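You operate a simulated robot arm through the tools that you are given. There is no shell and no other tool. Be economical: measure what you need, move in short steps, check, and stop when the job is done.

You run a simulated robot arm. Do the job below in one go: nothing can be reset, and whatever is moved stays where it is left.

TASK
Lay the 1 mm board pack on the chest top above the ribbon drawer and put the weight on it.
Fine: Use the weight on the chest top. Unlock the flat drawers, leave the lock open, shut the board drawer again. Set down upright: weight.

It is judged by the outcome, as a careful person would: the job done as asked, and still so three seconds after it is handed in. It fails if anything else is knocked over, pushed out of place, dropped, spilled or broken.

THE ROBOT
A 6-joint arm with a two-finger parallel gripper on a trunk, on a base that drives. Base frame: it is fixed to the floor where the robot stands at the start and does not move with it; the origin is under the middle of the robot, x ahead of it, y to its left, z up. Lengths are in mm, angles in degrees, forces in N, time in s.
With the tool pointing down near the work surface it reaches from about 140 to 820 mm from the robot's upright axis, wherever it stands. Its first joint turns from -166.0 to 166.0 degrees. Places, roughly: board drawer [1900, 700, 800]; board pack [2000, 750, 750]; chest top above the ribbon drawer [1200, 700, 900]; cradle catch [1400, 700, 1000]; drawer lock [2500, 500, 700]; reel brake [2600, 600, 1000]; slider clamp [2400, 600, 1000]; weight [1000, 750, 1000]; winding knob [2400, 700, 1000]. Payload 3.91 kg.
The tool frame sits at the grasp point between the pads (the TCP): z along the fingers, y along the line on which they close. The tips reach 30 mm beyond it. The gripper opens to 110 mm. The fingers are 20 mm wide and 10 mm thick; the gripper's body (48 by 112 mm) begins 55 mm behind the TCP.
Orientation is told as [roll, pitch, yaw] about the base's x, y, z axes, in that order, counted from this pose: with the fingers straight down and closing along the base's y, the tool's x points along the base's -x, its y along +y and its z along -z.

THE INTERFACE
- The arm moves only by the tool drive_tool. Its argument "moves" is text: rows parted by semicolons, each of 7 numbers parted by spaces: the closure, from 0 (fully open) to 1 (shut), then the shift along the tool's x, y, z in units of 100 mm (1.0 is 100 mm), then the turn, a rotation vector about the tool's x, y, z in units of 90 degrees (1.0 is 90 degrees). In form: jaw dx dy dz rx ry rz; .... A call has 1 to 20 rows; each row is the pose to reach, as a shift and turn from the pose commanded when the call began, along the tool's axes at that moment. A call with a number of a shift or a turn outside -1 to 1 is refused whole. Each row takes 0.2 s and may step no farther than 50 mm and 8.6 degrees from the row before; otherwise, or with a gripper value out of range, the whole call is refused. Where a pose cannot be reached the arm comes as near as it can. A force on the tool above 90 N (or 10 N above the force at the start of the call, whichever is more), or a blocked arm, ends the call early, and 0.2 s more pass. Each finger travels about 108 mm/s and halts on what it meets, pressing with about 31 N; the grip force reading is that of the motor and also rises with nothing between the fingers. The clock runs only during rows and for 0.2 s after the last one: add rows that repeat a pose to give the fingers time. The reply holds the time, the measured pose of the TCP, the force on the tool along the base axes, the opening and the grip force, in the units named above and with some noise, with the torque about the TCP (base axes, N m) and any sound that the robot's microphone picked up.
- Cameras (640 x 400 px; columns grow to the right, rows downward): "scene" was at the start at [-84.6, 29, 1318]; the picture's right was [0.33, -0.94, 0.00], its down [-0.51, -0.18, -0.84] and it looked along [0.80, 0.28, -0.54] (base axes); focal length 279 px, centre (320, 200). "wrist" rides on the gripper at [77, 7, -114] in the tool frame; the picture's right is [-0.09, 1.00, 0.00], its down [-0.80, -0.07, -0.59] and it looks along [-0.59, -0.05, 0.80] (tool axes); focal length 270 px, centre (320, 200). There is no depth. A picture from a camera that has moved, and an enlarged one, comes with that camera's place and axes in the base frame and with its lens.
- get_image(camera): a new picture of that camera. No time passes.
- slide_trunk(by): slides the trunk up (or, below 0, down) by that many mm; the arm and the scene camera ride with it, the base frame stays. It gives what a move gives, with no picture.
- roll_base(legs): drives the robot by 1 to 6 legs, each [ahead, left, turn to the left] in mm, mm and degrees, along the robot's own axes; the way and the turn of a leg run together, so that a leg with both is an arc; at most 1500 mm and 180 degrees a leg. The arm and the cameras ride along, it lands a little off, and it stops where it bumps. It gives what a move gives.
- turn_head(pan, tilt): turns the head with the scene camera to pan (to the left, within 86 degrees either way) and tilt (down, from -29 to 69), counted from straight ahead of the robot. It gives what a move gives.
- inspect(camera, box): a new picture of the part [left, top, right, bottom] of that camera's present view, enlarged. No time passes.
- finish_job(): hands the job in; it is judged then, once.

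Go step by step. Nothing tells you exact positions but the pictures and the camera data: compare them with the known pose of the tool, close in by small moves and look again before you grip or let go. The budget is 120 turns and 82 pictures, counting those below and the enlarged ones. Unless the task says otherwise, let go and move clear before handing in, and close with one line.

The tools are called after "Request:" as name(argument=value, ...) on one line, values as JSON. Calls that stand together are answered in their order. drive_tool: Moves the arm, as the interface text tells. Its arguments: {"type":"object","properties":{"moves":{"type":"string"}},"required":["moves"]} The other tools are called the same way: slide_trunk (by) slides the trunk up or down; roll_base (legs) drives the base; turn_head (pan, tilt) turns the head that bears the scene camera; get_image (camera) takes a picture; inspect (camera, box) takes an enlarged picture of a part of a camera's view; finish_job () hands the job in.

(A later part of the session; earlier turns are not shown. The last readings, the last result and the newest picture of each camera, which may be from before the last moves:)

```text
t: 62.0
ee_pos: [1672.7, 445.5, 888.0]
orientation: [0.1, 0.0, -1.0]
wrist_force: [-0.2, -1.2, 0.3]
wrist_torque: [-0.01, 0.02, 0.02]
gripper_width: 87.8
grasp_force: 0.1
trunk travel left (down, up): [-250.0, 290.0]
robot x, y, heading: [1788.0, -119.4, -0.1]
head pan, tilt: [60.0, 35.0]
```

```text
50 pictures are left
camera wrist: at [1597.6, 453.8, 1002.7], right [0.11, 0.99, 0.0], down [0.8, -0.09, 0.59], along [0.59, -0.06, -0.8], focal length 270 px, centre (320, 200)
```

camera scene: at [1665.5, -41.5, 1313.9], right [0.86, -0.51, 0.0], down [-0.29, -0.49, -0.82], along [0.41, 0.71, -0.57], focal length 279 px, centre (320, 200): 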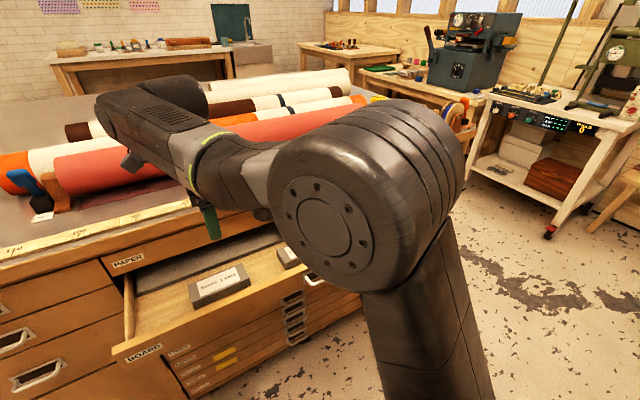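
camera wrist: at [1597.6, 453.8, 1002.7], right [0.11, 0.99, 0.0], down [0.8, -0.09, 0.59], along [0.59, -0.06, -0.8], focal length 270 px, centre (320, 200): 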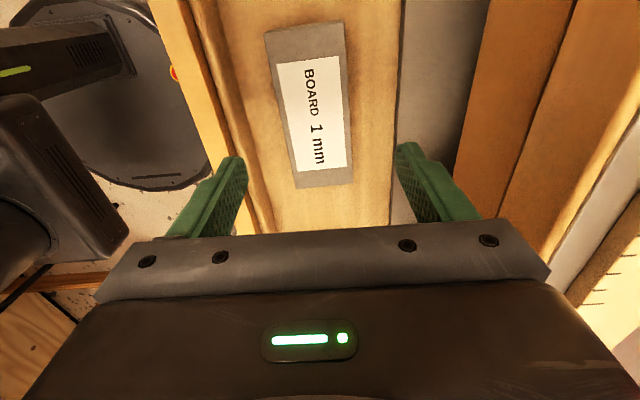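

The pack spans about x 1611–1722 and y 419–471, top near z≈792. I'll descend to TCP z≈806 with the jaws at 77 mm.

Request:
drive_tool(moves="0.3 0.05 0 0.2 0 0 -0.03; 0.3 0.05 0 0.5 0 0 -0.03; 0.3 0.05 0 0.82 0 0 -0.03")

Request:
get_image(camera="wrist")

```text
t: 62.8
ee_pos: [1668.8, 447.2, 805.8]
orientation: [0.2, 0.0, 1.7]
wrist_force: [1.2, -0.2, 0.7]
wrist_torque: [0.05, 0.0, 0.02]
gripper_width: 76.9
grasp_force: 0.0
trunk travel left (down, up): [-250.0, 290.0]
robot x, y, heading: [1791.0, -118.6, -0.5]
head pan, tilt: [60.0, 35.0]
```

```text
49 pictures are left
camera wrist: at [1592.6, 451.4, 921.1], right [0.06, 1.0, 0.0], down [0.8, -0.05, 0.59], along [0.59, -0.03, -0.8], focal length 270 px, centre (320, 200)
```

wrist: 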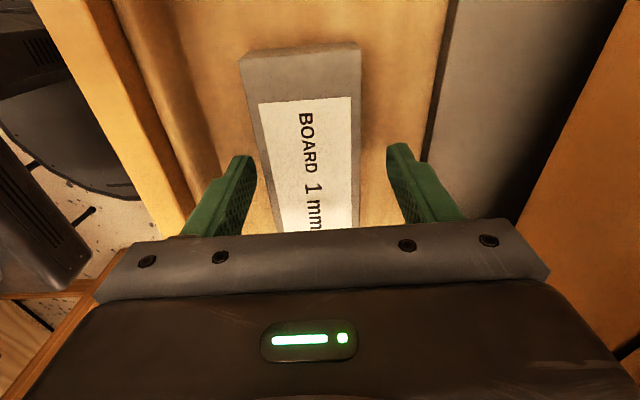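

Pack sits a few mm toward -y; shift, lower 8 mm and close.

Request:
drive_tool(moves="0.3 0 -0.05 0.04 0 0 0; 0.3 0 -0.05 0.08 0 0 0; 0.6 0 -0.05 0.08 0 0 0; 1 0 -0.05 0.08 0 0 0; 1 0 -0.05 0.08 0 0 0; 1 0 -0.05 0.08 0 0 0")

Request:
get_image(camera="wrist")

```text
t: 64.2
ee_pos: [1670.0, 441.5, 797.3]
orientation: [0.0, -0.1, 1.7]
wrist_force: [0.0, -0.3, 0.9]
wrist_torque: [-0.06, 0.04, 0.02]
gripper_width: 55.3
grasp_force: 31.0
trunk travel left (down, up): [-250.0, 290.0]
robot x, y, heading: [1790.6, -119.5, -0.4]
head pan, tilt: [60.0, 35.0]
```

```text
48 pictures are left
camera wrist: at [1593.6, 445.6, 912.4], right [0.06, 1.0, 0.0], down [0.8, -0.05, 0.59], along [0.59, -0.03, -0.8], focal length 270 px, centre (320, 200)
```

wrist: 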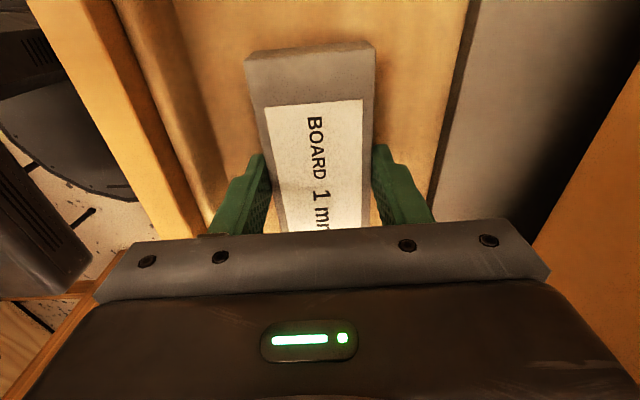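

Gripped (55 mm). Lift straight up.

Request:
drive_tool(moves="1 0 0 -0.1 0 0 0; 1 0 0 -0.4 0 0 0; 1 0 0 -0.7 0 0 0; 1 0 0 -1 0 0 0")

Request:
drive_tool(moves="1 0 0 -0.35 0 0 0; 1 0 0 -0.7 0 0 0; 1 0 0 -1 0 0 0")

Request:
get_image(camera="wrist")

```text
t: 65.2
ee_pos: [1668.5, 439.8, 895.8]
orientation: [0.1, -0.1, 1.7]
wrist_force: [-1.5, 0.5, -1.5]
wrist_torque: [0.0, -0.01, 0.02]
gripper_width: 55.4
grasp_force: 31.0
trunk travel left (down, up): [-250.0, 290.0]
robot x, y, heading: [1788.5, -115.7, -0.2]
head pan, tilt: [60.0, 35.0]
```

```text
t: 66.0
ee_pos: [1672.3, 443.2, 997.6]
orientation: [0.1, 0.0, 1.8]
wrist_force: [0.2, 0.7, -1.9]
wrist_torque: [0.04, 0.0, -0.01]
gripper_width: 55.3
grasp_force: 30.7
trunk travel left (down, up): [-250.0, 290.0]
robot x, y, heading: [1789.1, -117.7, -0.3]
head pan, tilt: [60.0, 35.0]
```

```text
47 pictures are left
camera wrist: at [1595.3, 446.8, 1111.5], right [0.06, 1.0, 0.0], down [0.8, -0.05, 0.59], along [0.59, -0.03, -0.8], focal length 270 px, centre (320, 200)
```

wrist: 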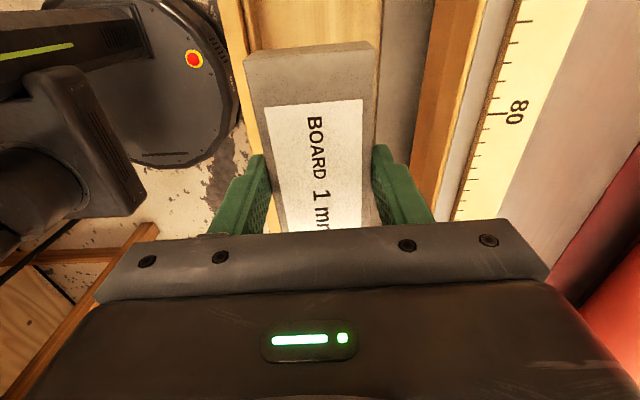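

Pack held. Drive back along the chest to the ribbon column and step closer to the chest, then look.

Request:
roll_base(legs=[[-570, 0, 0], [0, 120, 0]])

Request:
turn_head(pan=80, tilt=30)

Request:
get_image(camera="scene")

Request:
get_image(camera="wrist")

```text
t: 70.1
ee_pos: [1110.1, 570.7, 996.6]
orientation: [0.1, 0.0, 1.0]
wrist_force: [-0.2, -0.2, -2.0]
wrist_torque: [-0.02, 0.03, -0.01]
gripper_width: 55.5
grasp_force: 30.5
trunk travel left (down, up): [-250.0, 290.0]
robot x, y, heading: [1223.6, 7.0, -1.0]
head pan, tilt: [60.0, 35.0]
```

```text
t: 70.9
ee_pos: [1108.9, 572.1, 997.0]
orientation: [0.1, 0.0, 0.9]
wrist_force: [-0.6, -0.3, -2.1]
wrist_torque: [0.0, 0.01, 0.01]
gripper_width: 55.4
grasp_force: 31.4
trunk travel left (down, up): [-250.0, 290.0]
robot x, y, heading: [1223.3, 2.9, -1.2]
head pan, tilt: [80.0, 30.0]
```

```text
46 pictures are left
camera scene: at [1069.5, 100.5, 1321.6], right [0.98, -0.19, 0.0], down [-0.1, -0.49, -0.87], along [0.17, 0.85, -0.5], focal length 279 px, centre (320, 200)
```

scene: 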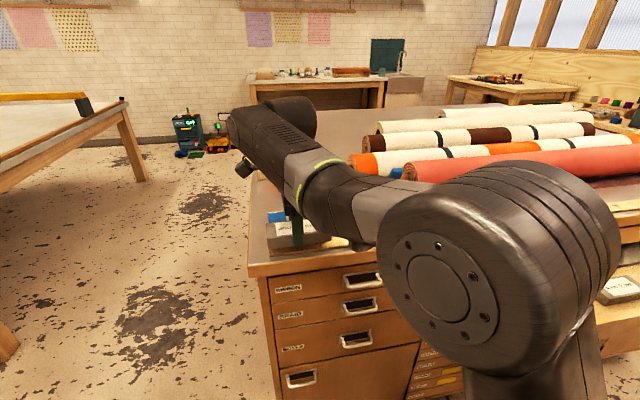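

```text
45 pictures are left
camera wrist: at [1033.4, 576.4, 1110.9], right [0.07, 1.0, 0.0], down [0.8, -0.06, 0.59], along [0.59, -0.04, -0.8], focal length 270 px, centre (320, 200)
```

wrist: 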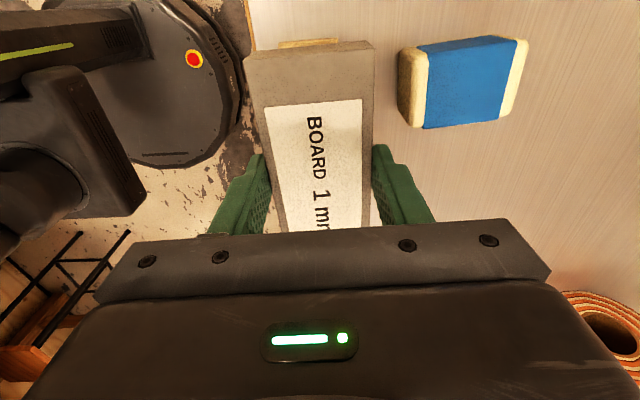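

The arm hides the scene view, so I'll move the base further back (arm will reach out ahead-left), then swing the pack to x≈1210.

Request:
roll_base(legs=[[-310, 50, 1]])

Request:
drive_tool(moves="1 -0.33 0 0 0 0 0; 1 -0.66 0 0 0 0 0; 1 -1 0 0 0 0 0")

Request:
drive_tool(moves="1 -0.33 0 0 0 0 0; 1 -0.66 0 0 0 0 0; 1 -1 0 0 0 0 0")

Request:
drive_tool(moves="1 -0.33 0 0 0 0 0; 1 -0.66 0 0 0 0 0; 1 -1 0 0 0 0 0")

Request:
drive_tool(moves="1 -0.33 0 0 0 0 0; 1 -0.66 0 0 0 0 0; 1 -1 0 0 0 0 0")

Request:
turn_head(pan=60, tilt=30)

Request:
get_image(camera="scene")

Request:
get_image(camera="wrist")

```text
t: 73.1
ee_pos: [779.3, 623.5, 995.6]
orientation: [0.0, 0.1, 2.4]
wrist_force: [-0.6, 0.2, -1.8]
wrist_torque: [0.0, 0.01, -0.01]
gripper_width: 55.5
grasp_force: 31.2
trunk travel left (down, up): [-250.0, 290.0]
robot x, y, heading: [903.8, 64.8, 0.1]
head pan, tilt: [80.0, 30.0]
```

```text
t: 73.9
ee_pos: [879.3, 626.9, 994.9]
orientation: [0.1, 0.0, 2.4]
wrist_force: [0.2, 0.4, -1.9]
wrist_torque: [0.0, 0.01, -0.03]
gripper_width: 55.4
grasp_force: 31.2
trunk travel left (down, up): [-250.0, 290.0]
robot x, y, heading: [904.4, 58.7, 0.4]
head pan, tilt: [80.0, 30.0]
```

```text
t: 74.7
ee_pos: [981.3, 631.8, 993.6]
orientation: [0.1, -0.1, 2.3]
wrist_force: [0.6, -1.1, -2.0]
wrist_torque: [0.03, 0.02, 0.01]
gripper_width: 55.2
grasp_force: 30.3
trunk travel left (down, up): [-250.0, 290.0]
robot x, y, heading: [903.2, 61.3, 0.4]
head pan, tilt: [80.0, 30.0]
```

```text
t: 75.5
ee_pos: [1079.2, 634.5, 990.0]
orientation: [0.0, 0.0, 2.4]
wrist_force: [0.3, 0.3, -1.4]
wrist_torque: [-0.01, 0.03, 0.02]
gripper_width: 55.5
grasp_force: 30.7
trunk travel left (down, up): [-250.0, 290.0]
robot x, y, heading: [904.2, 64.3, 0.2]
head pan, tilt: [80.0, 30.0]
```

```text
t: 76.3
ee_pos: [1178.9, 637.8, 994.0]
orientation: [0.1, 0.0, 2.5]
wrist_force: [-0.3, -0.1, -1.9]
wrist_torque: [0.0, -0.07, 0.01]
gripper_width: 55.2
grasp_force: 31.2
trunk travel left (down, up): [-250.0, 290.0]
robot x, y, heading: [900.6, 61.5, 0.3]
head pan, tilt: [80.0, 30.0]
```

```text
t: 77.1
ee_pos: [1178.5, 639.3, 995.6]
orientation: [0.2, 0.0, 2.4]
wrist_force: [0.1, 0.1, -1.3]
wrist_torque: [0.03, 0.02, 0.0]
gripper_width: 55.4
grasp_force: 31.0
trunk travel left (down, up): [-250.0, 290.0]
robot x, y, heading: [907.6, 61.0, 0.1]
head pan, tilt: [60.0, 30.0]
```

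```text
44 pictures are left
camera scene: at [780.2, 140.3, 1321.7], right [0.87, -0.49, 0.0], down [-0.25, -0.43, -0.87], along [0.43, 0.75, -0.5], focal length 279 px, centre (320, 200)
```

scene: 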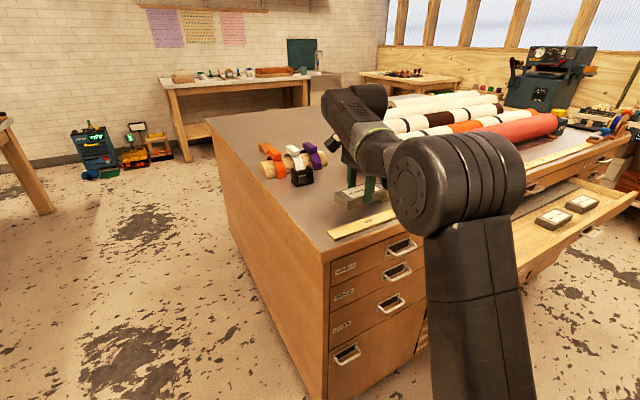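

```text
43 pictures are left
camera wrist: at [1102.7, 641.1, 1109.7], right [0.05, 1.0, 0.0], down [0.8, -0.04, 0.59], along [0.59, -0.03, -0.8], focal length 270 px, centre (320, 200)
```

wrist: 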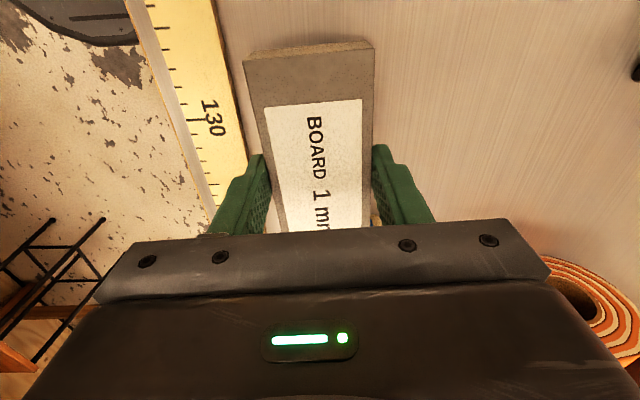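

I want to locate the blue block and weight precisely and the chest-top height; zooming in.

Request:
inspect(camera="scene", box=[230, 120, 430, 245])

```text
3.20 times, centred on (330, 182) of scene
camera zoom: at [780.2, 140.3, 1321.7], right [0.87, -0.49, 0.0], down [-0.25, -0.43, -0.87], along [0.43, 0.75, -0.5], focal length 893 px, centre (288, 256)
```

zoom: 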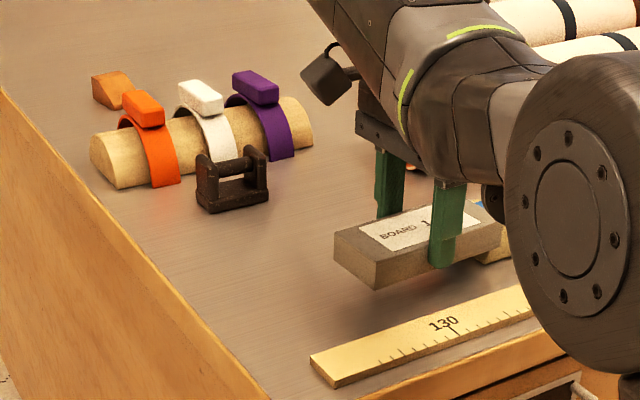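

Checking heights: the chest top works out at z≈930, so the pack was low enough to have touched the blue-banded block (originally about (1075, 647)). I'll lift straight up and look for it.

Request:
drive_tool(moves="1 0 0 -0.3 0 0 0; 1 0 0 -0.6 0 0 0; 1 0 0 -0.95 0 0 0")

Request:
get_image(camera="wrist")

Request:
inspect(camera="scene", box=[230, 120, 430, 245])

```text
t: 77.9
ee_pos: [1177.2, 633.1, 1088.2]
orientation: [0.5, -0.2, 2.3]
wrist_force: [0.4, -0.1, -0.8]
wrist_torque: [0.01, -0.01, 0.03]
gripper_width: 55.4
grasp_force: 31.3
out of reach, approached as far as the arm can: row 3
trunk travel left (down, up): [-250.0, 290.0]
robot x, y, heading: [902.2, 59.4, 0.3]
head pan, tilt: [60.0, 30.0]
```

```text
41 pictures are left
camera wrist: at [1101.5, 635.9, 1203.0], right [0.05, 1.0, 0.01], down [0.8, -0.04, 0.6], along [0.59, -0.02, -0.8], focal length 270 px, centre (320, 200)
```

wrist: 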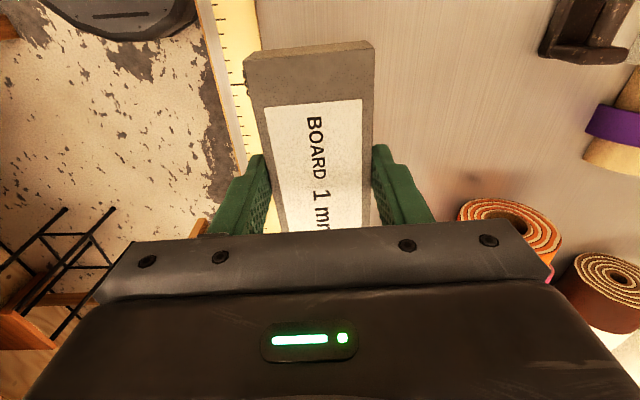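

```text
3.20 times, centred on (330, 182) of scene
camera zoom: at [780.1, 139.7, 1321.7], right [0.87, -0.5, 0.0], down [-0.25, -0.43, -0.87], along [0.43, 0.75, -0.5], focal length 893 px, centre (288, 256)
```

zoom: 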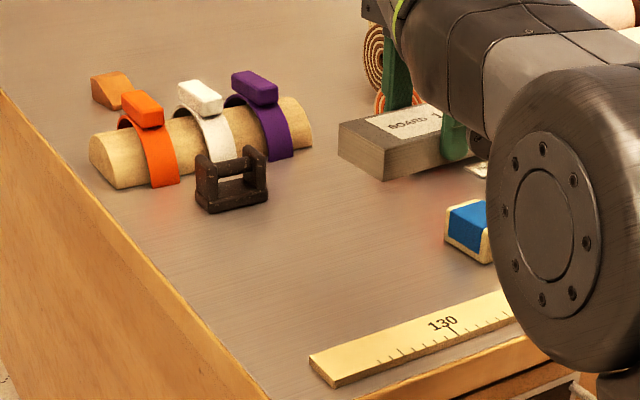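

The block was pushed ~175 mm to about (1250, 650) and is still upright; I'll put it back after setting the pack down. Pack goes to about (1172, 725), clear of both the block and its original spot.

Request:
drive_tool(moves="1 0 0.3 0.1 0 0 0; 1 -0.02 0.6 0.25 0 0 0; 1 -0.04 0.92 0.5 0 0 0.02")

Request:
get_image(camera="wrist")

```text
t: 78.7
ee_pos: [1173.2, 698.2, 1035.0]
orientation: [0.4, -0.1, 1.4]
wrist_force: [0.0, -0.1, -1.0]
wrist_torque: [0.03, 0.01, 0.0]
gripper_width: 55.5
grasp_force: 31.0
out of reach, approached as far as the arm can: row 1, 2, 3
trunk travel left (down, up): [-250.0, 290.0]
robot x, y, heading: [905.5, 65.0, 0.4]
head pan, tilt: [60.0, 30.0]
```

```text
39 pictures are left
camera wrist: at [1095.7, 702.3, 1149.0], right [0.06, 1.0, 0.01], down [0.8, -0.06, 0.6], along [0.59, -0.03, -0.8], focal length 270 px, centre (320, 200)
```

wrist: 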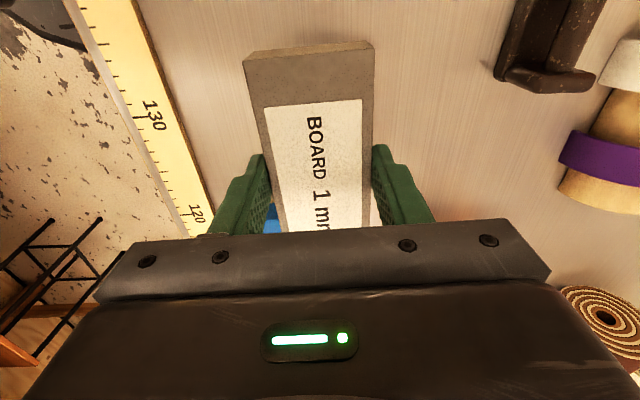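

At the reach limit; I'll shift the base 30 mm toward the chest, which carries the pack to the wanted spot.

Request:
roll_base(legs=[[0, 35, 0]])

Request:
drive_tool(moves="1 0 0 0.15 0 0 0; 1 0 0 0.3 0 0 0; 1 0 0 0.45 0 0 0")

Request:
inspect(camera="scene", box=[230, 120, 430, 245])

```text
t: 79.6
ee_pos: [1172.2, 734.5, 1033.8]
orientation: [0.3, 0.0, 1.5]
wrist_force: [-0.7, -0.1, -1.7]
wrist_torque: [-0.02, 0.0, -0.04]
gripper_width: 55.3
grasp_force: 31.3
trunk travel left (down, up): [-250.0, 290.0]
robot x, y, heading: [902.9, 95.1, 0.2]
head pan, tilt: [60.0, 30.0]
```

```text
t: 80.4
ee_pos: [1170.1, 734.8, 987.8]
orientation: [0.3, -0.1, 1.5]
wrist_force: [0.2, -0.1, -1.4]
wrist_torque: [0.01, 0.0, 0.03]
gripper_width: 55.4
grasp_force: 30.6
trunk travel left (down, up): [-250.0, 290.0]
robot x, y, heading: [906.1, 99.6, 0.3]
head pan, tilt: [60.0, 30.0]
```

```text
3.20 times, centred on (330, 182) of scene
camera zoom: at [780.1, 175.1, 1321.7], right [0.87, -0.5, 0.0], down [-0.25, -0.43, -0.87], along [0.43, 0.75, -0.5], focal length 893 px, centre (288, 256)
```

zoom: 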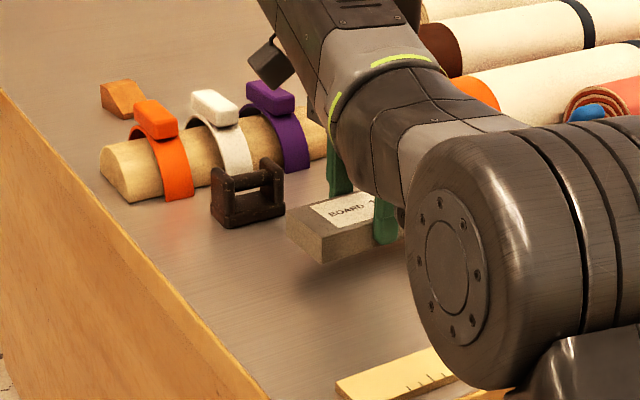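

Clear of the weight. Lower slowly until contact.

Request:
drive_tool(moves="1 0 0 0.05 0 0 0; 1 0 0 0.1 0 0 0; 1 0 0 0.13 0 0 0; 1 0 0 0.16 0 0 0; 1 0 0 0.18 0 0 0")

Request:
inspect(camera="scene", box=[290, 160, 370, 210])

```text
t: 81.6
ee_pos: [1171.5, 734.5, 970.5]
orientation: [0.3, -0.1, 1.5]
wrist_force: [0.1, 0.2, -1.2]
wrist_torque: [0.01, -0.02, -0.03]
gripper_width: 55.4
grasp_force: 31.1
trunk travel left (down, up): [-250.0, 290.0]
robot x, y, heading: [903.0, 100.2, 0.2]
head pan, tilt: [60.0, 30.0]
```

```text
8.00 times, centred on (330, 185) of scene
camera zoom: at [780.1, 175.0, 1321.7], right [0.87, -0.5, 0.0], down [-0.25, -0.43, -0.87], along [0.43, 0.75, -0.5], focal length 2233 px, centre (240, 320)
```

zoom: 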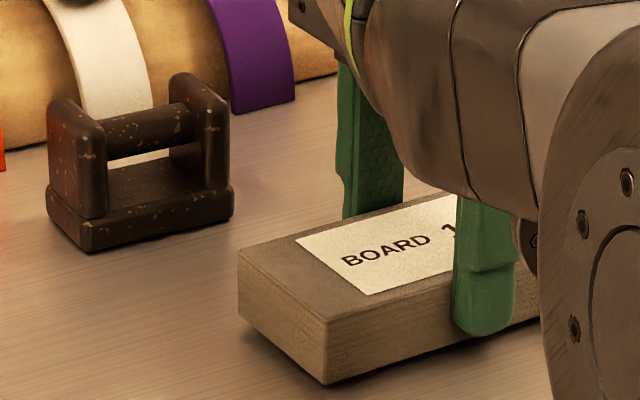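

A few mm of gap remains. Continue in 2 mm steps.

Request:
drive_tool(moves="1 0 0 0.02 0 0 0; 1 0 0 0.04 0 0 0; 1 0 0 0.06 0 0 0")

```text
t: 82.4
ee_pos: [1172.7, 734.5, 967.3]
orientation: [0.6, -0.2, 1.4]
wrist_force: [1.6, 1.1, 10.3]
wrist_torque: [-0.28, 0.58, -0.07]
gripper_width: 55.5
grasp_force: 30.8
trunk travel left (down, up): [-250.0, 290.0]
robot x, y, heading: [903.5, 99.0, 0.1]
head pan, tilt: [60.0, 30.0]
```

Contact. Open and rise.

Request:
drive_tool(moves="0.45 0 0 -0.01 0 0 0; 0.3 0 0 -0.01 0 0 0; 0.3 0 0 -0.01 0 0 0; 0.3 0 0 -0.2 0 0 0; 0.3 0 0 -0.4 0 0 0; 0.3 0 0 -0.65 0 0 0")

Request:
get_image(camera="wrist")

```text
t: 83.8
ee_pos: [1173.4, 734.6, 1029.9]
orientation: [0.1, 0.0, 1.5]
wrist_force: [-0.3, 0.3, -0.5]
wrist_torque: [0.0, 0.02, 0.01]
gripper_width: 76.6
grasp_force: 0.0
trunk travel left (down, up): [-250.0, 290.0]
robot x, y, heading: [904.7, 98.4, 0.1]
head pan, tilt: [60.0, 30.0]
```

```text
36 pictures are left
camera wrist: at [1097.4, 738.1, 1144.8], right [0.06, 1.0, 0.01], down [0.8, -0.05, 0.59], along [0.59, -0.03, -0.8], focal length 270 px, centre (320, 200)
```

wrist: 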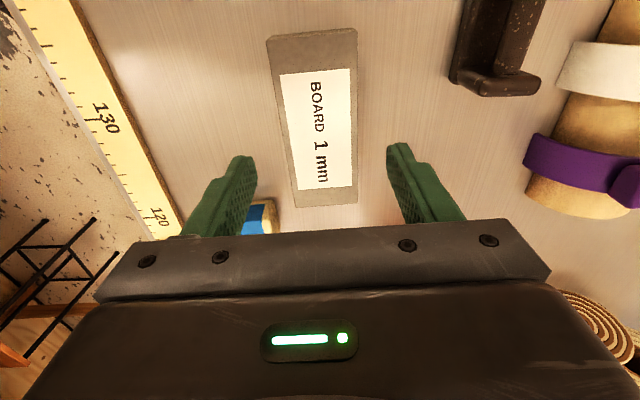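

Pack is down. Now move over the blue block to view it.

Request:
drive_tool(moves="0.1 -0.25 -0.3 -0.1 0 0 0; 0.1 -0.5 -0.6 -0.2 0 0 0; 0.1 -0.75 -0.9 -0.2 0 0 0")

Request:
get_image(camera="wrist")

```text
t: 84.6
ee_pos: [1248.5, 644.9, 1051.2]
orientation: [0.4, 0.0, 1.5]
wrist_force: [-0.5, 0.0, 0.6]
wrist_torque: [0.02, 0.01, -0.02]
gripper_width: 99.2
grasp_force: 0.1
trunk travel left (down, up): [-250.0, 290.0]
robot x, y, heading: [902.0, 95.3, 0.2]
head pan, tilt: [60.0, 30.0]
```

```text
35 pictures are left
camera wrist: at [1173.0, 648.9, 1165.6], right [0.06, 1.0, 0.01], down [0.8, -0.05, 0.59], along [0.59, -0.03, -0.8], focal length 270 px, centre (320, 200)
```

wrist: 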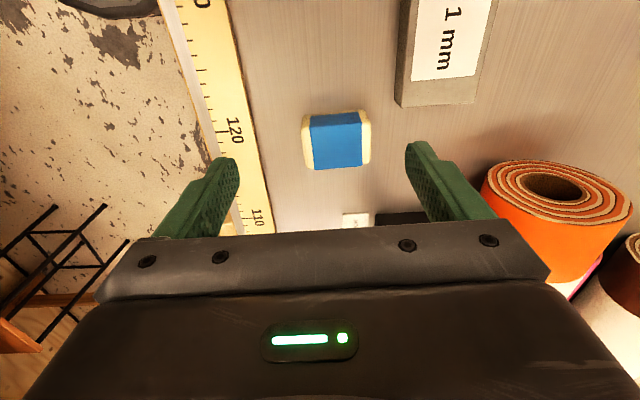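

The block is upright at about (1262, 658); original was about (1073, 646). I'll centre over it and descend.

Request:
drive_tool(moves="0.2 -0.12 0.12 0.25 0 0 0; 0.2 -0.12 0.12 0.5 0 0 0")

Request:
get_image(camera="wrist")

```text
t: 85.2
ee_pos: [1260.4, 655.8, 997.9]
orientation: [0.2, 0.1, 1.6]
wrist_force: [-0.2, 0.6, 0.7]
wrist_torque: [0.02, -0.03, -0.01]
gripper_width: 88.0
grasp_force: 0.0
trunk travel left (down, up): [-250.0, 290.0]
robot x, y, heading: [900.4, 93.8, 0.4]
head pan, tilt: [60.0, 30.0]
```

```text
34 pictures are left
camera wrist: at [1185.1, 660.4, 1112.5], right [0.06, 1.0, 0.01], down [0.8, -0.05, 0.59], along [0.59, -0.03, -0.8], focal length 270 px, centre (320, 200)
```

wrist: 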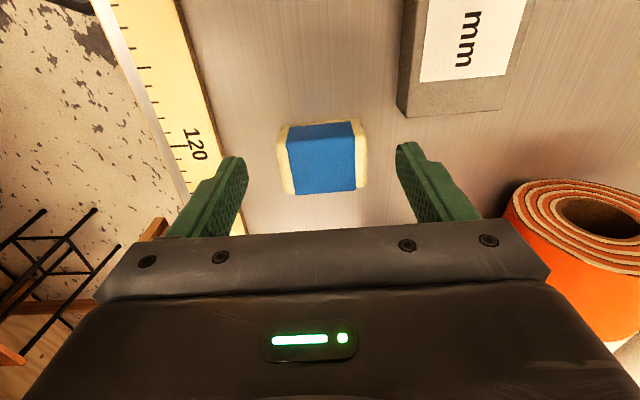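

Aligned. Descend to z≈970 and grip.

Request:
drive_tool(moves="0.2 0.02 0.02 0.14 0 0 0; 0.2 0.02 0.02 0.27 0 0 0; 0.6 0.02 0.02 0.27 0 0 0; 0.9 0.02 0.02 0.27 0 0 0; 0.9 0.02 0.02 0.27 0 0 0; 0.9 0.02 0.02 0.27 0 0 0")

Request:
drive_tool(moves="0.9 0 0 -0.1 0 0 0; 0.9 0 0 -0.4 0 0 0; 0.9 0 0 -0.6 0 0 0; 0.9 0.4 0 -0.6 0 0 0; 0.9 0.8 0 -0.6 0 0 0; 0.9 0.95 -0.04 -0.6 0 0 0")

Request:
get_image(camera="wrist")

```text
t: 86.6
ee_pos: [1260.9, 658.5, 971.8]
orientation: [0.3, 0.0, 1.5]
wrist_force: [0.6, 0.5, -0.5]
wrist_torque: [-0.04, 0.03, -0.04]
gripper_width: 55.1
grasp_force: 30.7
trunk travel left (down, up): [-250.0, 290.0]
robot x, y, heading: [903.5, 98.2, 0.3]
head pan, tilt: [60.0, 30.0]
```

```text
t: 88.0
ee_pos: [1164.6, 653.9, 1031.7]
orientation: [0.2, -0.1, 1.5]
wrist_force: [1.1, 0.0, -0.7]
wrist_torque: [0.0, -0.04, 0.04]
gripper_width: 55.1
grasp_force: 30.9
trunk travel left (down, up): [-250.0, 290.0]
robot x, y, heading: [902.1, 99.7, 0.5]
head pan, tilt: [60.0, 30.0]
```

```text
33 pictures are left
camera wrist: at [1088.0, 657.5, 1146.3], right [0.06, 1.0, 0.01], down [0.8, -0.05, 0.59], along [0.59, -0.03, -0.8], focal length 270 px, centre (320, 200)
```

wrist: 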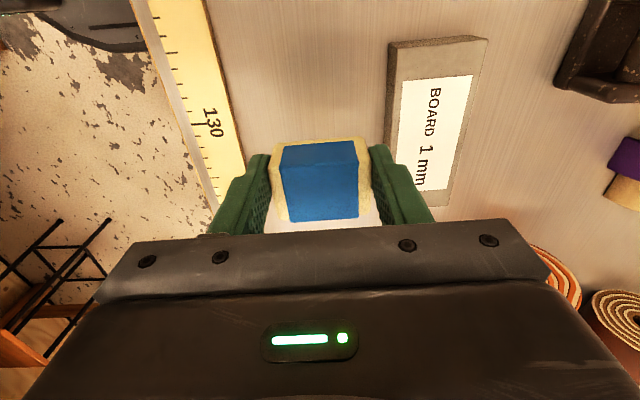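

Block held, centred at the TCP. Carry to (1074, 647), squared up, and lower.

Request:
drive_tool(moves="0.9 0.3 -0.02 0 0 0 0; 0.9 0.6 -0.04 0 0 0 0.01; 0.9 0.91 -0.06 0 0 0 0.017; 0.9 0.91 -0.06 0.25 0 0 0.017; 0.9 0.91 -0.06 0.5 0 0 0.017")

Request:
get_image(camera="scene")

```text
t: 89.2
ee_pos: [1072.4, 644.4, 982.8]
orientation: [0.3, 0.0, -0.1]
wrist_force: [-0.4, -0.7, -0.6]
wrist_torque: [0.0, -0.03, 0.01]
gripper_width: 54.9
grasp_force: 30.8
trunk travel left (down, up): [-250.0, 290.0]
robot x, y, heading: [901.2, 99.3, 0.6]
head pan, tilt: [60.0, 30.0]
```

```text
32 pictures are left
camera scene: at [780.1, 175.0, 1321.7], right [0.87, -0.5, 0.0], down [-0.25, -0.43, -0.87], along [0.43, 0.75, -0.5], focal length 279 px, centre (320, 200)
```

scene: 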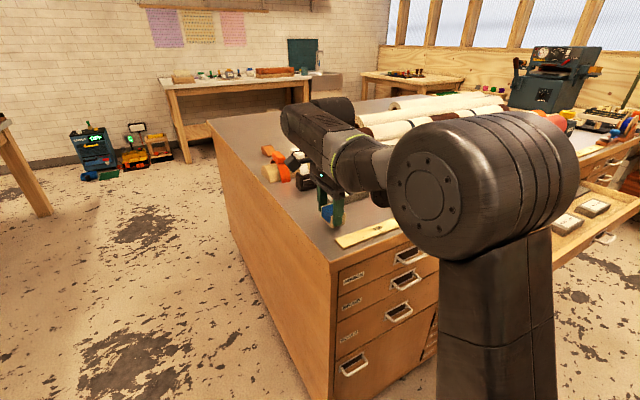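

Lower the last ~10 mm gently and release.

Request:
drive_tool(moves="0.9 -0.015 0.02 0.04 0 0 0; 0.9 -0.015 0.02 0.08 0 0 0; 0.9 -0.015 0.02 0.1 0 0 0")

Request:
drive_tool(moves="0.4 0 0 0 0 0 0; 0.3 0 0 0 0 0 0; 0.3 0 0 0 0 0 0; 0.3 0 0 -0.3 0 0 0; 0.3 0 0 -0.6 0 0 0")

Request:
get_image(camera="wrist")

```text
t: 90.0
ee_pos: [1074.5, 646.6, 973.7]
orientation: [0.3, -0.1, 0.0]
wrist_force: [0.1, -0.1, 0.2]
wrist_torque: [0.02, -0.01, -0.01]
gripper_width: 54.8
grasp_force: 31.1
trunk travel left (down, up): [-250.0, 290.0]
robot x, y, heading: [902.9, 97.3, 0.5]
head pan, tilt: [60.0, 30.0]
```

```text
t: 91.2
ee_pos: [1076.5, 649.5, 1033.3]
orientation: [0.3, 0.1, -0.2]
wrist_force: [-0.2, -0.2, 0.7]
wrist_torque: [-0.03, -0.05, 0.03]
gripper_width: 76.9
grasp_force: 0.0
trunk travel left (down, up): [-250.0, 290.0]
robot x, y, heading: [905.2, 99.8, 0.4]
head pan, tilt: [60.0, 30.0]
```

```text
31 pictures are left
camera wrist: at [999.5, 654.3, 1147.5], right [0.09, 1.0, 0.01], down [0.8, -0.07, 0.59], along [0.59, -0.05, -0.8], focal length 270 px, centre (320, 200)
```

wrist: 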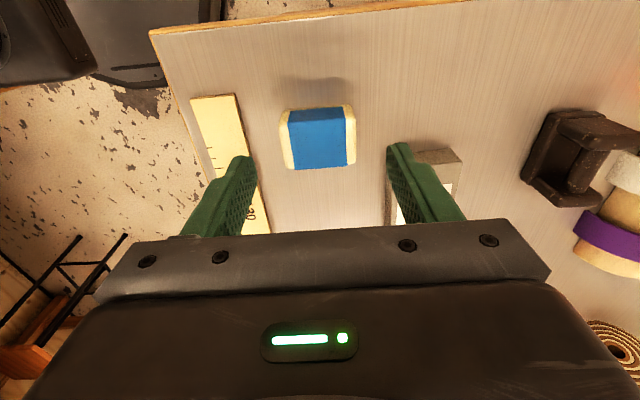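

The block is back upright at its original place (within a few mm). Next the weight near (1117, 835): I'll raise the trunk for reach and step the base closer.

Request:
slide_trunk(by=120)

Request:
roll_base(legs=[[0, 50, 0]])

Request:
drive_tool(moves="0.1 0 0.33 0.1 0 0 0; 0.1 0 0.66 0.2 0 0 0; 0.1 0 1 0.3 0 0 0")

Request:
get_image(camera="wrist")

```text
t: 92.7
ee_pos: [1075.7, 648.7, 1152.0]
orientation: [0.3, 0.0, -0.1]
wrist_force: [0.1, 0.1, -0.3]
wrist_torque: [0.0, 0.01, -0.03]
gripper_width: 77.2
grasp_force: 0.0
trunk travel left (down, up): [-370.0, 170.0]
robot x, y, heading: [902.8, 99.2, 0.2]
head pan, tilt: [60.0, 30.0]
```

```text
t: 93.6
ee_pos: [1075.4, 699.2, 1152.7]
orientation: [0.4, -0.1, -0.1]
wrist_force: [-0.2, 0.5, 0.0]
wrist_torque: [-0.02, 0.02, 0.01]
gripper_width: 76.9
grasp_force: 0.1
trunk travel left (down, up): [-370.0, 170.0]
robot x, y, heading: [903.8, 144.7, 0.2]
head pan, tilt: [60.0, 30.0]
```

```text
t: 94.4
ee_pos: [1079.2, 798.1, 1123.2]
orientation: [0.3, 0.0, -0.2]
wrist_force: [-0.3, 0.0, -0.4]
wrist_torque: [-0.01, -0.02, 0.02]
gripper_width: 99.0
grasp_force: 0.1
trunk travel left (down, up): [-370.0, 170.0]
robot x, y, heading: [902.4, 149.1, 0.3]
head pan, tilt: [60.0, 30.0]
```

```text
30 pictures are left
camera wrist: at [1002.4, 804.1, 1238.0], right [0.09, 1.0, 0.0], down [0.8, -0.07, 0.59], along [0.59, -0.05, -0.8], focal length 270 px, centre (320, 200)
```

wrist: 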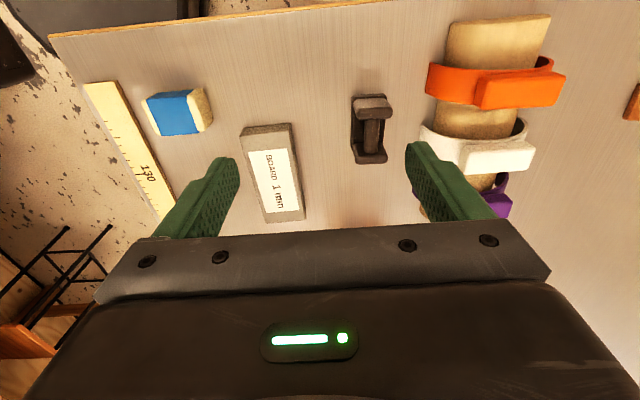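

Clear view: the weight's bar runs along x with room for a finger between the posts; weight about (1114, 843). Move above it and lower.

Request:
drive_tool(moves="0.4 -0.12 0.15 0.2 0 0 0; 0.4 -0.24 0.3 0.4 0 0 0; 0.4 -0.35 0.45 0.65 0 0 0")

Request:
get_image(camera="wrist")

```text
t: 95.2
ee_pos: [1110.2, 843.6, 1058.5]
orientation: [0.3, 0.0, -0.1]
wrist_force: [0.0, 0.2, 0.6]
wrist_torque: [-0.03, 0.0, -0.01]
gripper_width: 66.1
grasp_force: 0.0
trunk travel left (down, up): [-370.0, 170.0]
robot x, y, heading: [904.5, 145.5, 0.4]
head pan, tilt: [60.0, 30.0]
```

```text
29 pictures are left
camera wrist: at [1033.9, 848.5, 1172.3], right [0.09, 1.0, 0.0], down [0.8, -0.07, 0.59], along [0.59, -0.05, -0.8], focal length 270 px, centre (320, 200)
```

wrist: 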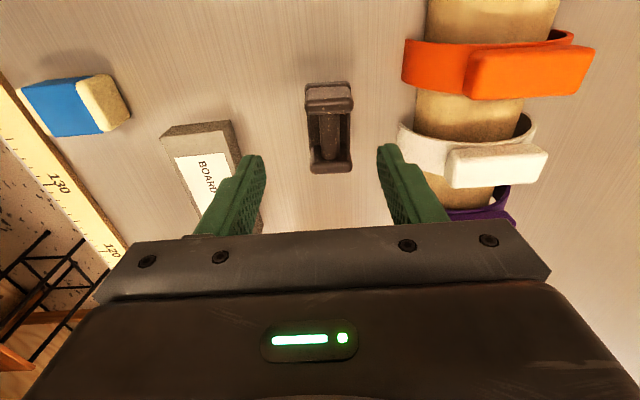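

Weight centre about (1110, 848). Centre in y and lower to z≈1005 to check.

Request:
drive_tool(moves="0.5 0 0.05 0.25 0 0 0; 0.5 0 0.05 0.5 0 0 0")

Request:
get_image(camera="wrist")

Request:
inspect(camera="scene", box=[260, 150, 360, 215])

```text
t: 95.8
ee_pos: [1112.5, 848.1, 1007.4]
orientation: [0.3, 0.0, -0.1]
wrist_force: [0.8, -0.1, 0.3]
wrist_torque: [0.02, 0.02, 0.0]
gripper_width: 55.1
grasp_force: 0.1
trunk travel left (down, up): [-370.0, 170.0]
robot x, y, heading: [903.7, 149.5, 0.3]
head pan, tilt: [60.0, 30.0]
```

```text
28 pictures are left
camera wrist: at [1035.5, 854.2, 1123.0], right [0.09, 1.0, 0.01], down [0.8, -0.08, 0.59], along [0.59, -0.05, -0.8], focal length 270 px, centre (320, 200)
```

wrist: 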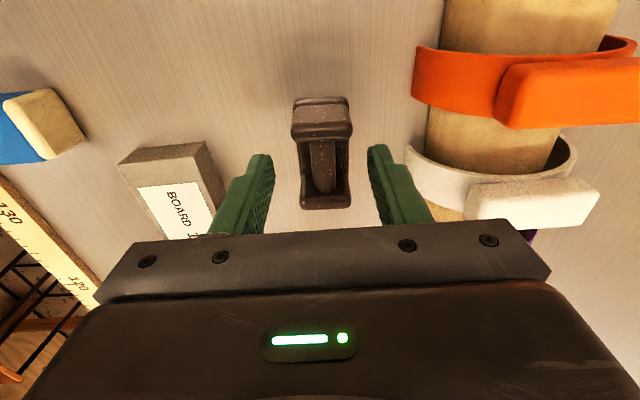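

```text
6.15 times, centred on (310, 182) of scene
camera zoom: at [779.9, 225.0, 1441.7], right [0.87, -0.5, 0.0], down [-0.25, -0.43, -0.87], along [0.43, 0.75, -0.5], focal length 1718 px, centre (382, 308)
```

zoom: 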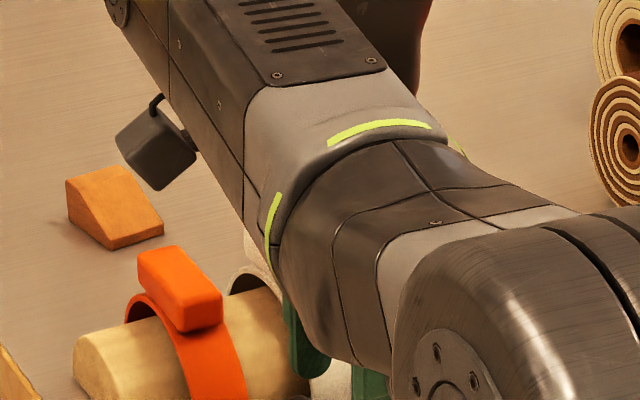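

Centred in x and y. Lower 26 mm and grip the bar.

Request:
drive_tool(moves="0.6 0 0 0.05 0 0 0; 0.6 0 0 0.15 0 0 0; 0.6 0 0 0.26 0 0 0; 1 0 0 0.26 0 0 0; 1 0 0 0.26 0 0 0; 1 0 0 0.26 0 0 0")

Request:
get_image(camera="wrist")

```text
t: 97.2
ee_pos: [1111.6, 849.2, 983.1]
orientation: [0.4, 0.1, -0.1]
wrist_force: [-0.4, 0.0, -0.6]
wrist_torque: [-0.05, -0.07, -0.08]
gripper_width: 15.4
grasp_force: 31.0
trunk travel left (down, up): [-370.0, 170.0]
robot x, y, heading: [905.6, 141.8, 0.3]
head pan, tilt: [60.0, 30.0]
```

```text
26 pictures are left
camera wrist: at [1035.8, 855.6, 1097.4], right [0.09, 1.0, 0.0], down [0.8, -0.07, 0.59], along [0.59, -0.05, -0.8], focal length 270 px, centre (320, 200)
```

wrist: 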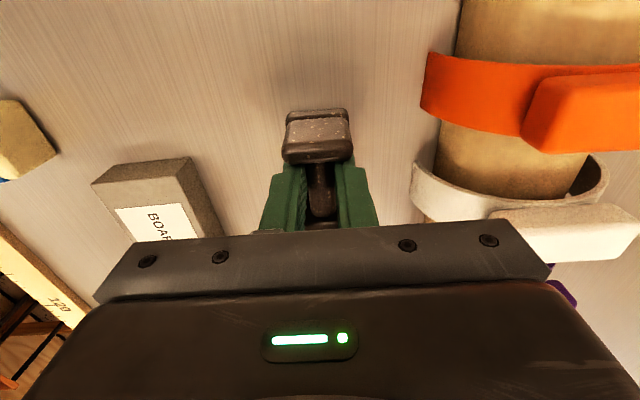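

Bar gripped (15.4 mm). Lift straight up.

Request:
drive_tool(moves="1 0 0 -0.05 0 0 0; 1 0 0 -0.2 0 0 0; 1 0 0 -0.45 0 0 0; 1 0 0 -0.7 0 0 0; 1 0 0 -0.9 0 0 0")

Request:
get_image(camera="wrist")

```text
t: 98.4
ee_pos: [1110.8, 850.1, 1072.4]
orientation: [0.4, -0.1, -0.1]
wrist_force: [-0.2, -0.7, -5.8]
wrist_torque: [0.01, 0.06, -0.03]
gripper_width: 15.6
grasp_force: 30.5
trunk travel left (down, up): [-370.0, 170.0]
robot x, y, heading: [903.7, 147.5, 0.1]
head pan, tilt: [60.0, 30.0]
```

```text
25 pictures are left
camera wrist: at [1035.9, 855.3, 1186.3], right [0.09, 1.0, 0.0], down [0.8, -0.07, 0.59], along [0.59, -0.05, -0.8], focal length 270 px, centre (320, 200)
```

wrist: 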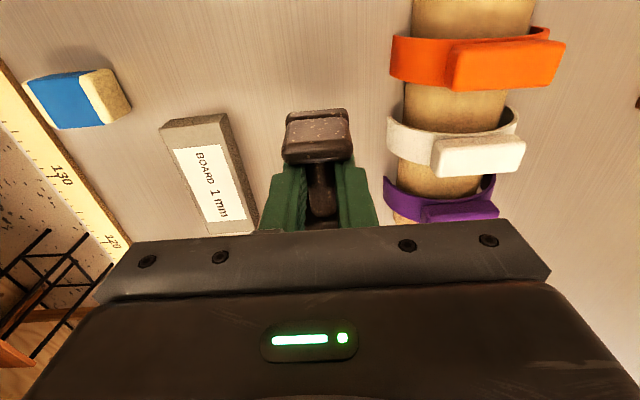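

Weight lifted (~0.6 kg). Move over the pack centre at about (1167, 735).

Request:
drive_tool(moves="1 -0.15 -0.28 0 0 0 0; 1 -0.3 -0.56 0 0 0 0; 1 -0.45 -0.84 0 0 0 0; 1 -0.56 -1 0 0 0 0")

Request:
drive_tool(moves="1 0 -0.14 0.1 0 0 0; 1 0 -0.14 0.3 0 0 0")

Request:
get_image(camera="wrist")

Request:
get_image(camera="scene")

```text
t: 99.4
ee_pos: [1166.9, 747.7, 1071.4]
orientation: [0.2, 0.0, -0.1]
wrist_force: [0.1, -0.4, -5.6]
wrist_torque: [-0.01, 0.05, -0.02]
gripper_width: 15.5
grasp_force: 31.2
trunk travel left (down, up): [-370.0, 170.0]
robot x, y, heading: [905.6, 147.2, 0.0]
head pan, tilt: [60.0, 30.0]
```

```text
t: 100.0
ee_pos: [1169.2, 734.0, 1042.2]
orientation: [0.2, 0.0, -0.1]
wrist_force: [0.3, 0.6, -5.2]
wrist_torque: [-0.02, 0.03, -0.01]
gripper_width: 15.2
grasp_force: 31.4
trunk travel left (down, up): [-370.0, 170.0]
robot x, y, heading: [906.3, 148.6, 0.4]
head pan, tilt: [60.0, 30.0]
```

```text
24 pictures are left
camera wrist: at [1093.1, 739.7, 1157.4], right [0.09, 1.0, 0.0], down [0.8, -0.07, 0.59], along [0.59, -0.05, -0.8], focal length 270 px, centre (320, 200)
```

wrist: 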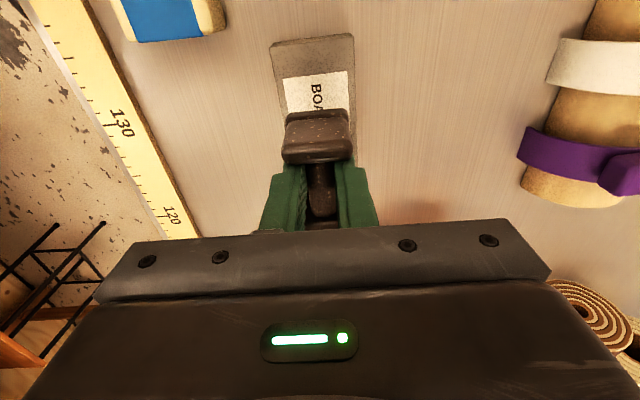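

```text
23 pictures are left
camera scene: at [780.2, 225.1, 1441.7], right [0.87, -0.5, 0.0], down [-0.25, -0.43, -0.87], along [0.43, 0.75, -0.5], focal length 279 px, centre (320, 200)
```

scene: 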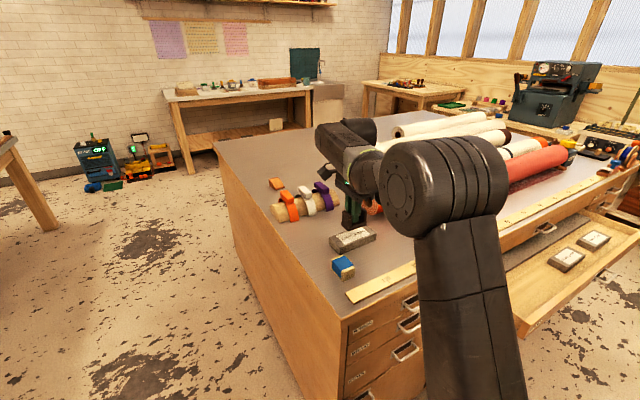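

Aligned over the pack. Lower to contact.

Request:
drive_tool(moves="1 0 0 0.1 0 0 0; 1 0 0 0.17 0 0 0; 1 0 0 0.22 0 0 0; 1 0 0 0.25 0 0 0")

Request:
drive_tool(moves="1 0 0 0.02 0 0 0; 1 0 0 0.04 0 0 0; 1 0 0 0.06 0 0 0")

```text
t: 101.0
ee_pos: [1166.7, 734.5, 1016.3]
orientation: [0.3, 0.1, -0.1]
wrist_force: [0.4, -0.6, -5.5]
wrist_torque: [0.0, 0.04, 0.04]
gripper_width: 15.6
grasp_force: 30.7
trunk travel left (down, up): [-370.0, 170.0]
robot x, y, heading: [902.8, 147.3, 0.3]
head pan, tilt: [60.0, 30.0]
```

```text
t: 101.8
ee_pos: [1167.3, 735.4, 1010.1]
orientation: [0.3, 0.0, -0.1]
wrist_force: [-0.4, -1.6, -5.6]
wrist_torque: [0.0, 0.07, 0.02]
gripper_width: 15.5
grasp_force: 30.5
trunk travel left (down, up): [-370.0, 170.0]
robot x, y, heading: [901.9, 147.8, 0.5]
head pan, tilt: [60.0, 30.0]
```

Request:
drive_tool(moves="1 0 0 0.015 0 0 0; 1 0 0 0.03 0 0 0; 1 0 0 0.045 0 0 0")

Request:
inspect(camera="scene", box=[315, 195, 395, 255])

```text
t: 102.6
ee_pos: [1167.5, 735.6, 1008.1]
orientation: [0.6, -0.3, -0.1]
wrist_force: [1.1, 3.1, 11.9]
wrist_torque: [-0.02, 0.23, -0.02]
gripper_width: 15.7
grasp_force: 31.1
trunk travel left (down, up): [-370.0, 170.0]
robot x, y, heading: [906.2, 147.8, 0.4]
head pan, tilt: [60.0, 30.0]
```

```text
6.67 times, centred on (355, 225) of scene
camera zoom: at [779.5, 224.1, 1442.0], right [0.87, -0.5, 0.0], down [-0.25, -0.43, -0.87], along [0.43, 0.75, -0.5], focal length 1861 px, centre (87, 33)
```

zoom: 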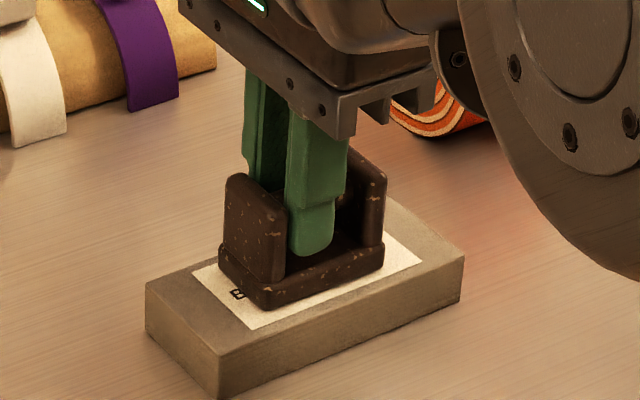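

The weight sits on the middle of the pack. Open just enough and rise straight up.

Request:
drive_tool(moves="0.8 0 0 -0.02 0 0 0; 0.65 0 0 -0.02 0 0 0; 0.65 0 0 -0.02 0 0 0; 0.65 0 0 -0.2 0 0 0; 0.65 0 0 -0.5 0 0 0; 0.65 0 0 -0.9 0 0 0")

Request:
get_image(camera="wrist")

```text
t: 104.0
ee_pos: [1163.6, 736.3, 1099.6]
orientation: [0.3, 0.0, -0.1]
wrist_force: [-0.4, 0.2, 1.5]
wrist_torque: [0.01, 0.01, -0.01]
gripper_width: 38.7
grasp_force: 0.0
trunk travel left (down, up): [-370.0, 170.0]
robot x, y, heading: [903.4, 147.2, 0.4]
head pan, tilt: [60.0, 30.0]
```

```text
21 pictures are left
camera wrist: at [1088.0, 741.7, 1215.1], right [0.09, 1.0, 0.01], down [0.8, -0.08, 0.59], along [0.59, -0.05, -0.8], focal length 270 px, centre (320, 200)
```

wrist: 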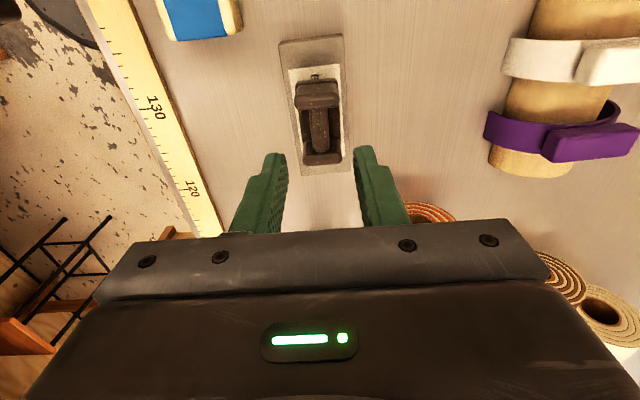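

Weight stands upright on the pack. Now go back and shut the board drawer: first move away from the chest sideways, then ahead, and lower the trunk.

Request:
roll_base(legs=[[0, -268, 0], [890, 0, -0.4]])

Request:
drive_tool(moves="0.65 0.33 -0.14 0 0 0 0; 0.65 0.66 -0.28 0 0 0 0; 0.65 1 -0.42 0 0 0 0")

Request:
drive_tool(moves="0.65 0.33 -0.14 0 0 0 0; 0.65 0.66 -0.28 0 0 0 0; 0.65 1 -0.42 0 0 0 0")

Request:
get_image(camera="scene")

```text
t: 110.1
ee_pos: [2049.8, 463.5, 1100.3]
orientation: [0.2, -0.1, -0.7]
wrist_force: [0.2, 0.1, 0.0]
wrist_torque: [0.0, 0.0, 0.03]
gripper_width: 38.6
grasp_force: 0.1
trunk travel left (down, up): [-370.0, 170.0]
robot x, y, heading: [1780.0, -120.1, -0.3]
head pan, tilt: [60.0, 30.0]
```

```text
t: 110.9
ee_pos: [1947.2, 422.8, 1101.3]
orientation: [0.2, -0.1, -0.7]
wrist_force: [-0.1, -0.4, -0.6]
wrist_torque: [0.0, -0.02, 0.0]
gripper_width: 38.4
grasp_force: 0.0
trunk travel left (down, up): [-370.0, 170.0]
robot x, y, heading: [1780.4, -125.2, -0.2]
head pan, tilt: [60.0, 30.0]
```

```text
t: 111.7
ee_pos: [1850.9, 383.5, 1100.9]
orientation: [0.2, 0.0, -0.7]
wrist_force: [0.5, -1.3, -0.8]
wrist_torque: [0.02, 0.01, -0.01]
gripper_width: 38.3
grasp_force: 0.1
trunk travel left (down, up): [-370.0, 170.0]
robot x, y, heading: [1780.7, -126.3, -0.4]
head pan, tilt: [60.0, 30.0]
```

```text
20 pictures are left
camera scene: at [1660.0, -44.5, 1441.7], right [0.86, -0.5, 0.0], down [-0.25, -0.43, -0.87], along [0.44, 0.75, -0.5], focal length 279 px, centre (320, 200)
```

scene: 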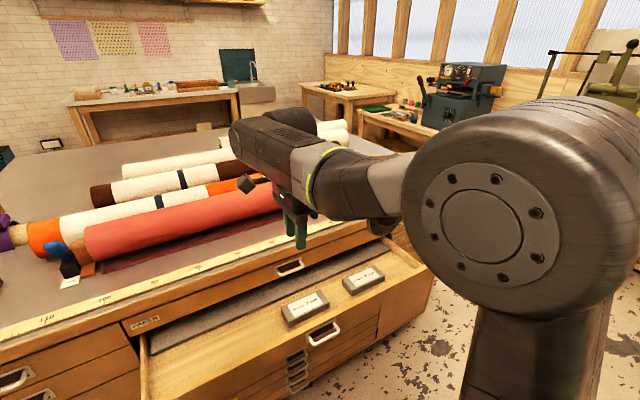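

Lower the trunk back and turn the tool to point at the drawer front.

Request:
slide_trunk(by=-120)

Request:
drive_tool(moves="0.65 -0.04 -0.1 0 -0.09 0 0; 0.65 -0.08 -0.2 0 -0.18 0 0; 0.65 -0.12 -0.3 0 -0.27 0 0; 0.65 -0.16 -0.4 0 -0.36 0 0; 0.65 -0.2 -0.5 0 -0.45 0 0; 0.65 -0.24 -0.6 0 -0.54 0 0; 0.65 -0.28 -0.7 0 -0.63 0 0; 0.65 -0.32 -0.8 0 -0.72 0 0; 0.65 -0.36 -0.9 0 -0.81 0 0; 0.65 -0.4 -1 0 -0.9 0 0; 0.65 -0.4 -1 0 -0.99 0 0; 0.65 -0.4 -1 0 -1 0 0")

```text
t: 113.2
ee_pos: [1850.5, 382.8, 980.5]
orientation: [0.4, 0.0, -0.7]
wrist_force: [-0.3, 0.5, 0.2]
wrist_torque: [-0.03, 0.02, 0.01]
gripper_width: 38.2
grasp_force: 0.0
trunk travel left (down, up): [-250.0, 290.0]
robot x, y, heading: [1784.6, -121.4, -0.2]
head pan, tilt: [60.0, 30.0]
```

```text
t: 115.8
ee_pos: [1889.3, 284.4, 979.7]
orientation: [90.3, 0.0, -0.7]
wrist_force: [0.2, -0.3, -0.4]
wrist_torque: [-0.04, 0.01, -0.04]
gripper_width: 38.4
grasp_force: 0.0
out of reach, approached as far as the arm can: row 8
trunk travel left (down, up): [-250.0, 290.0]
robot x, y, heading: [1780.9, -127.7, -0.2]
head pan, tilt: [60.0, 30.0]
```

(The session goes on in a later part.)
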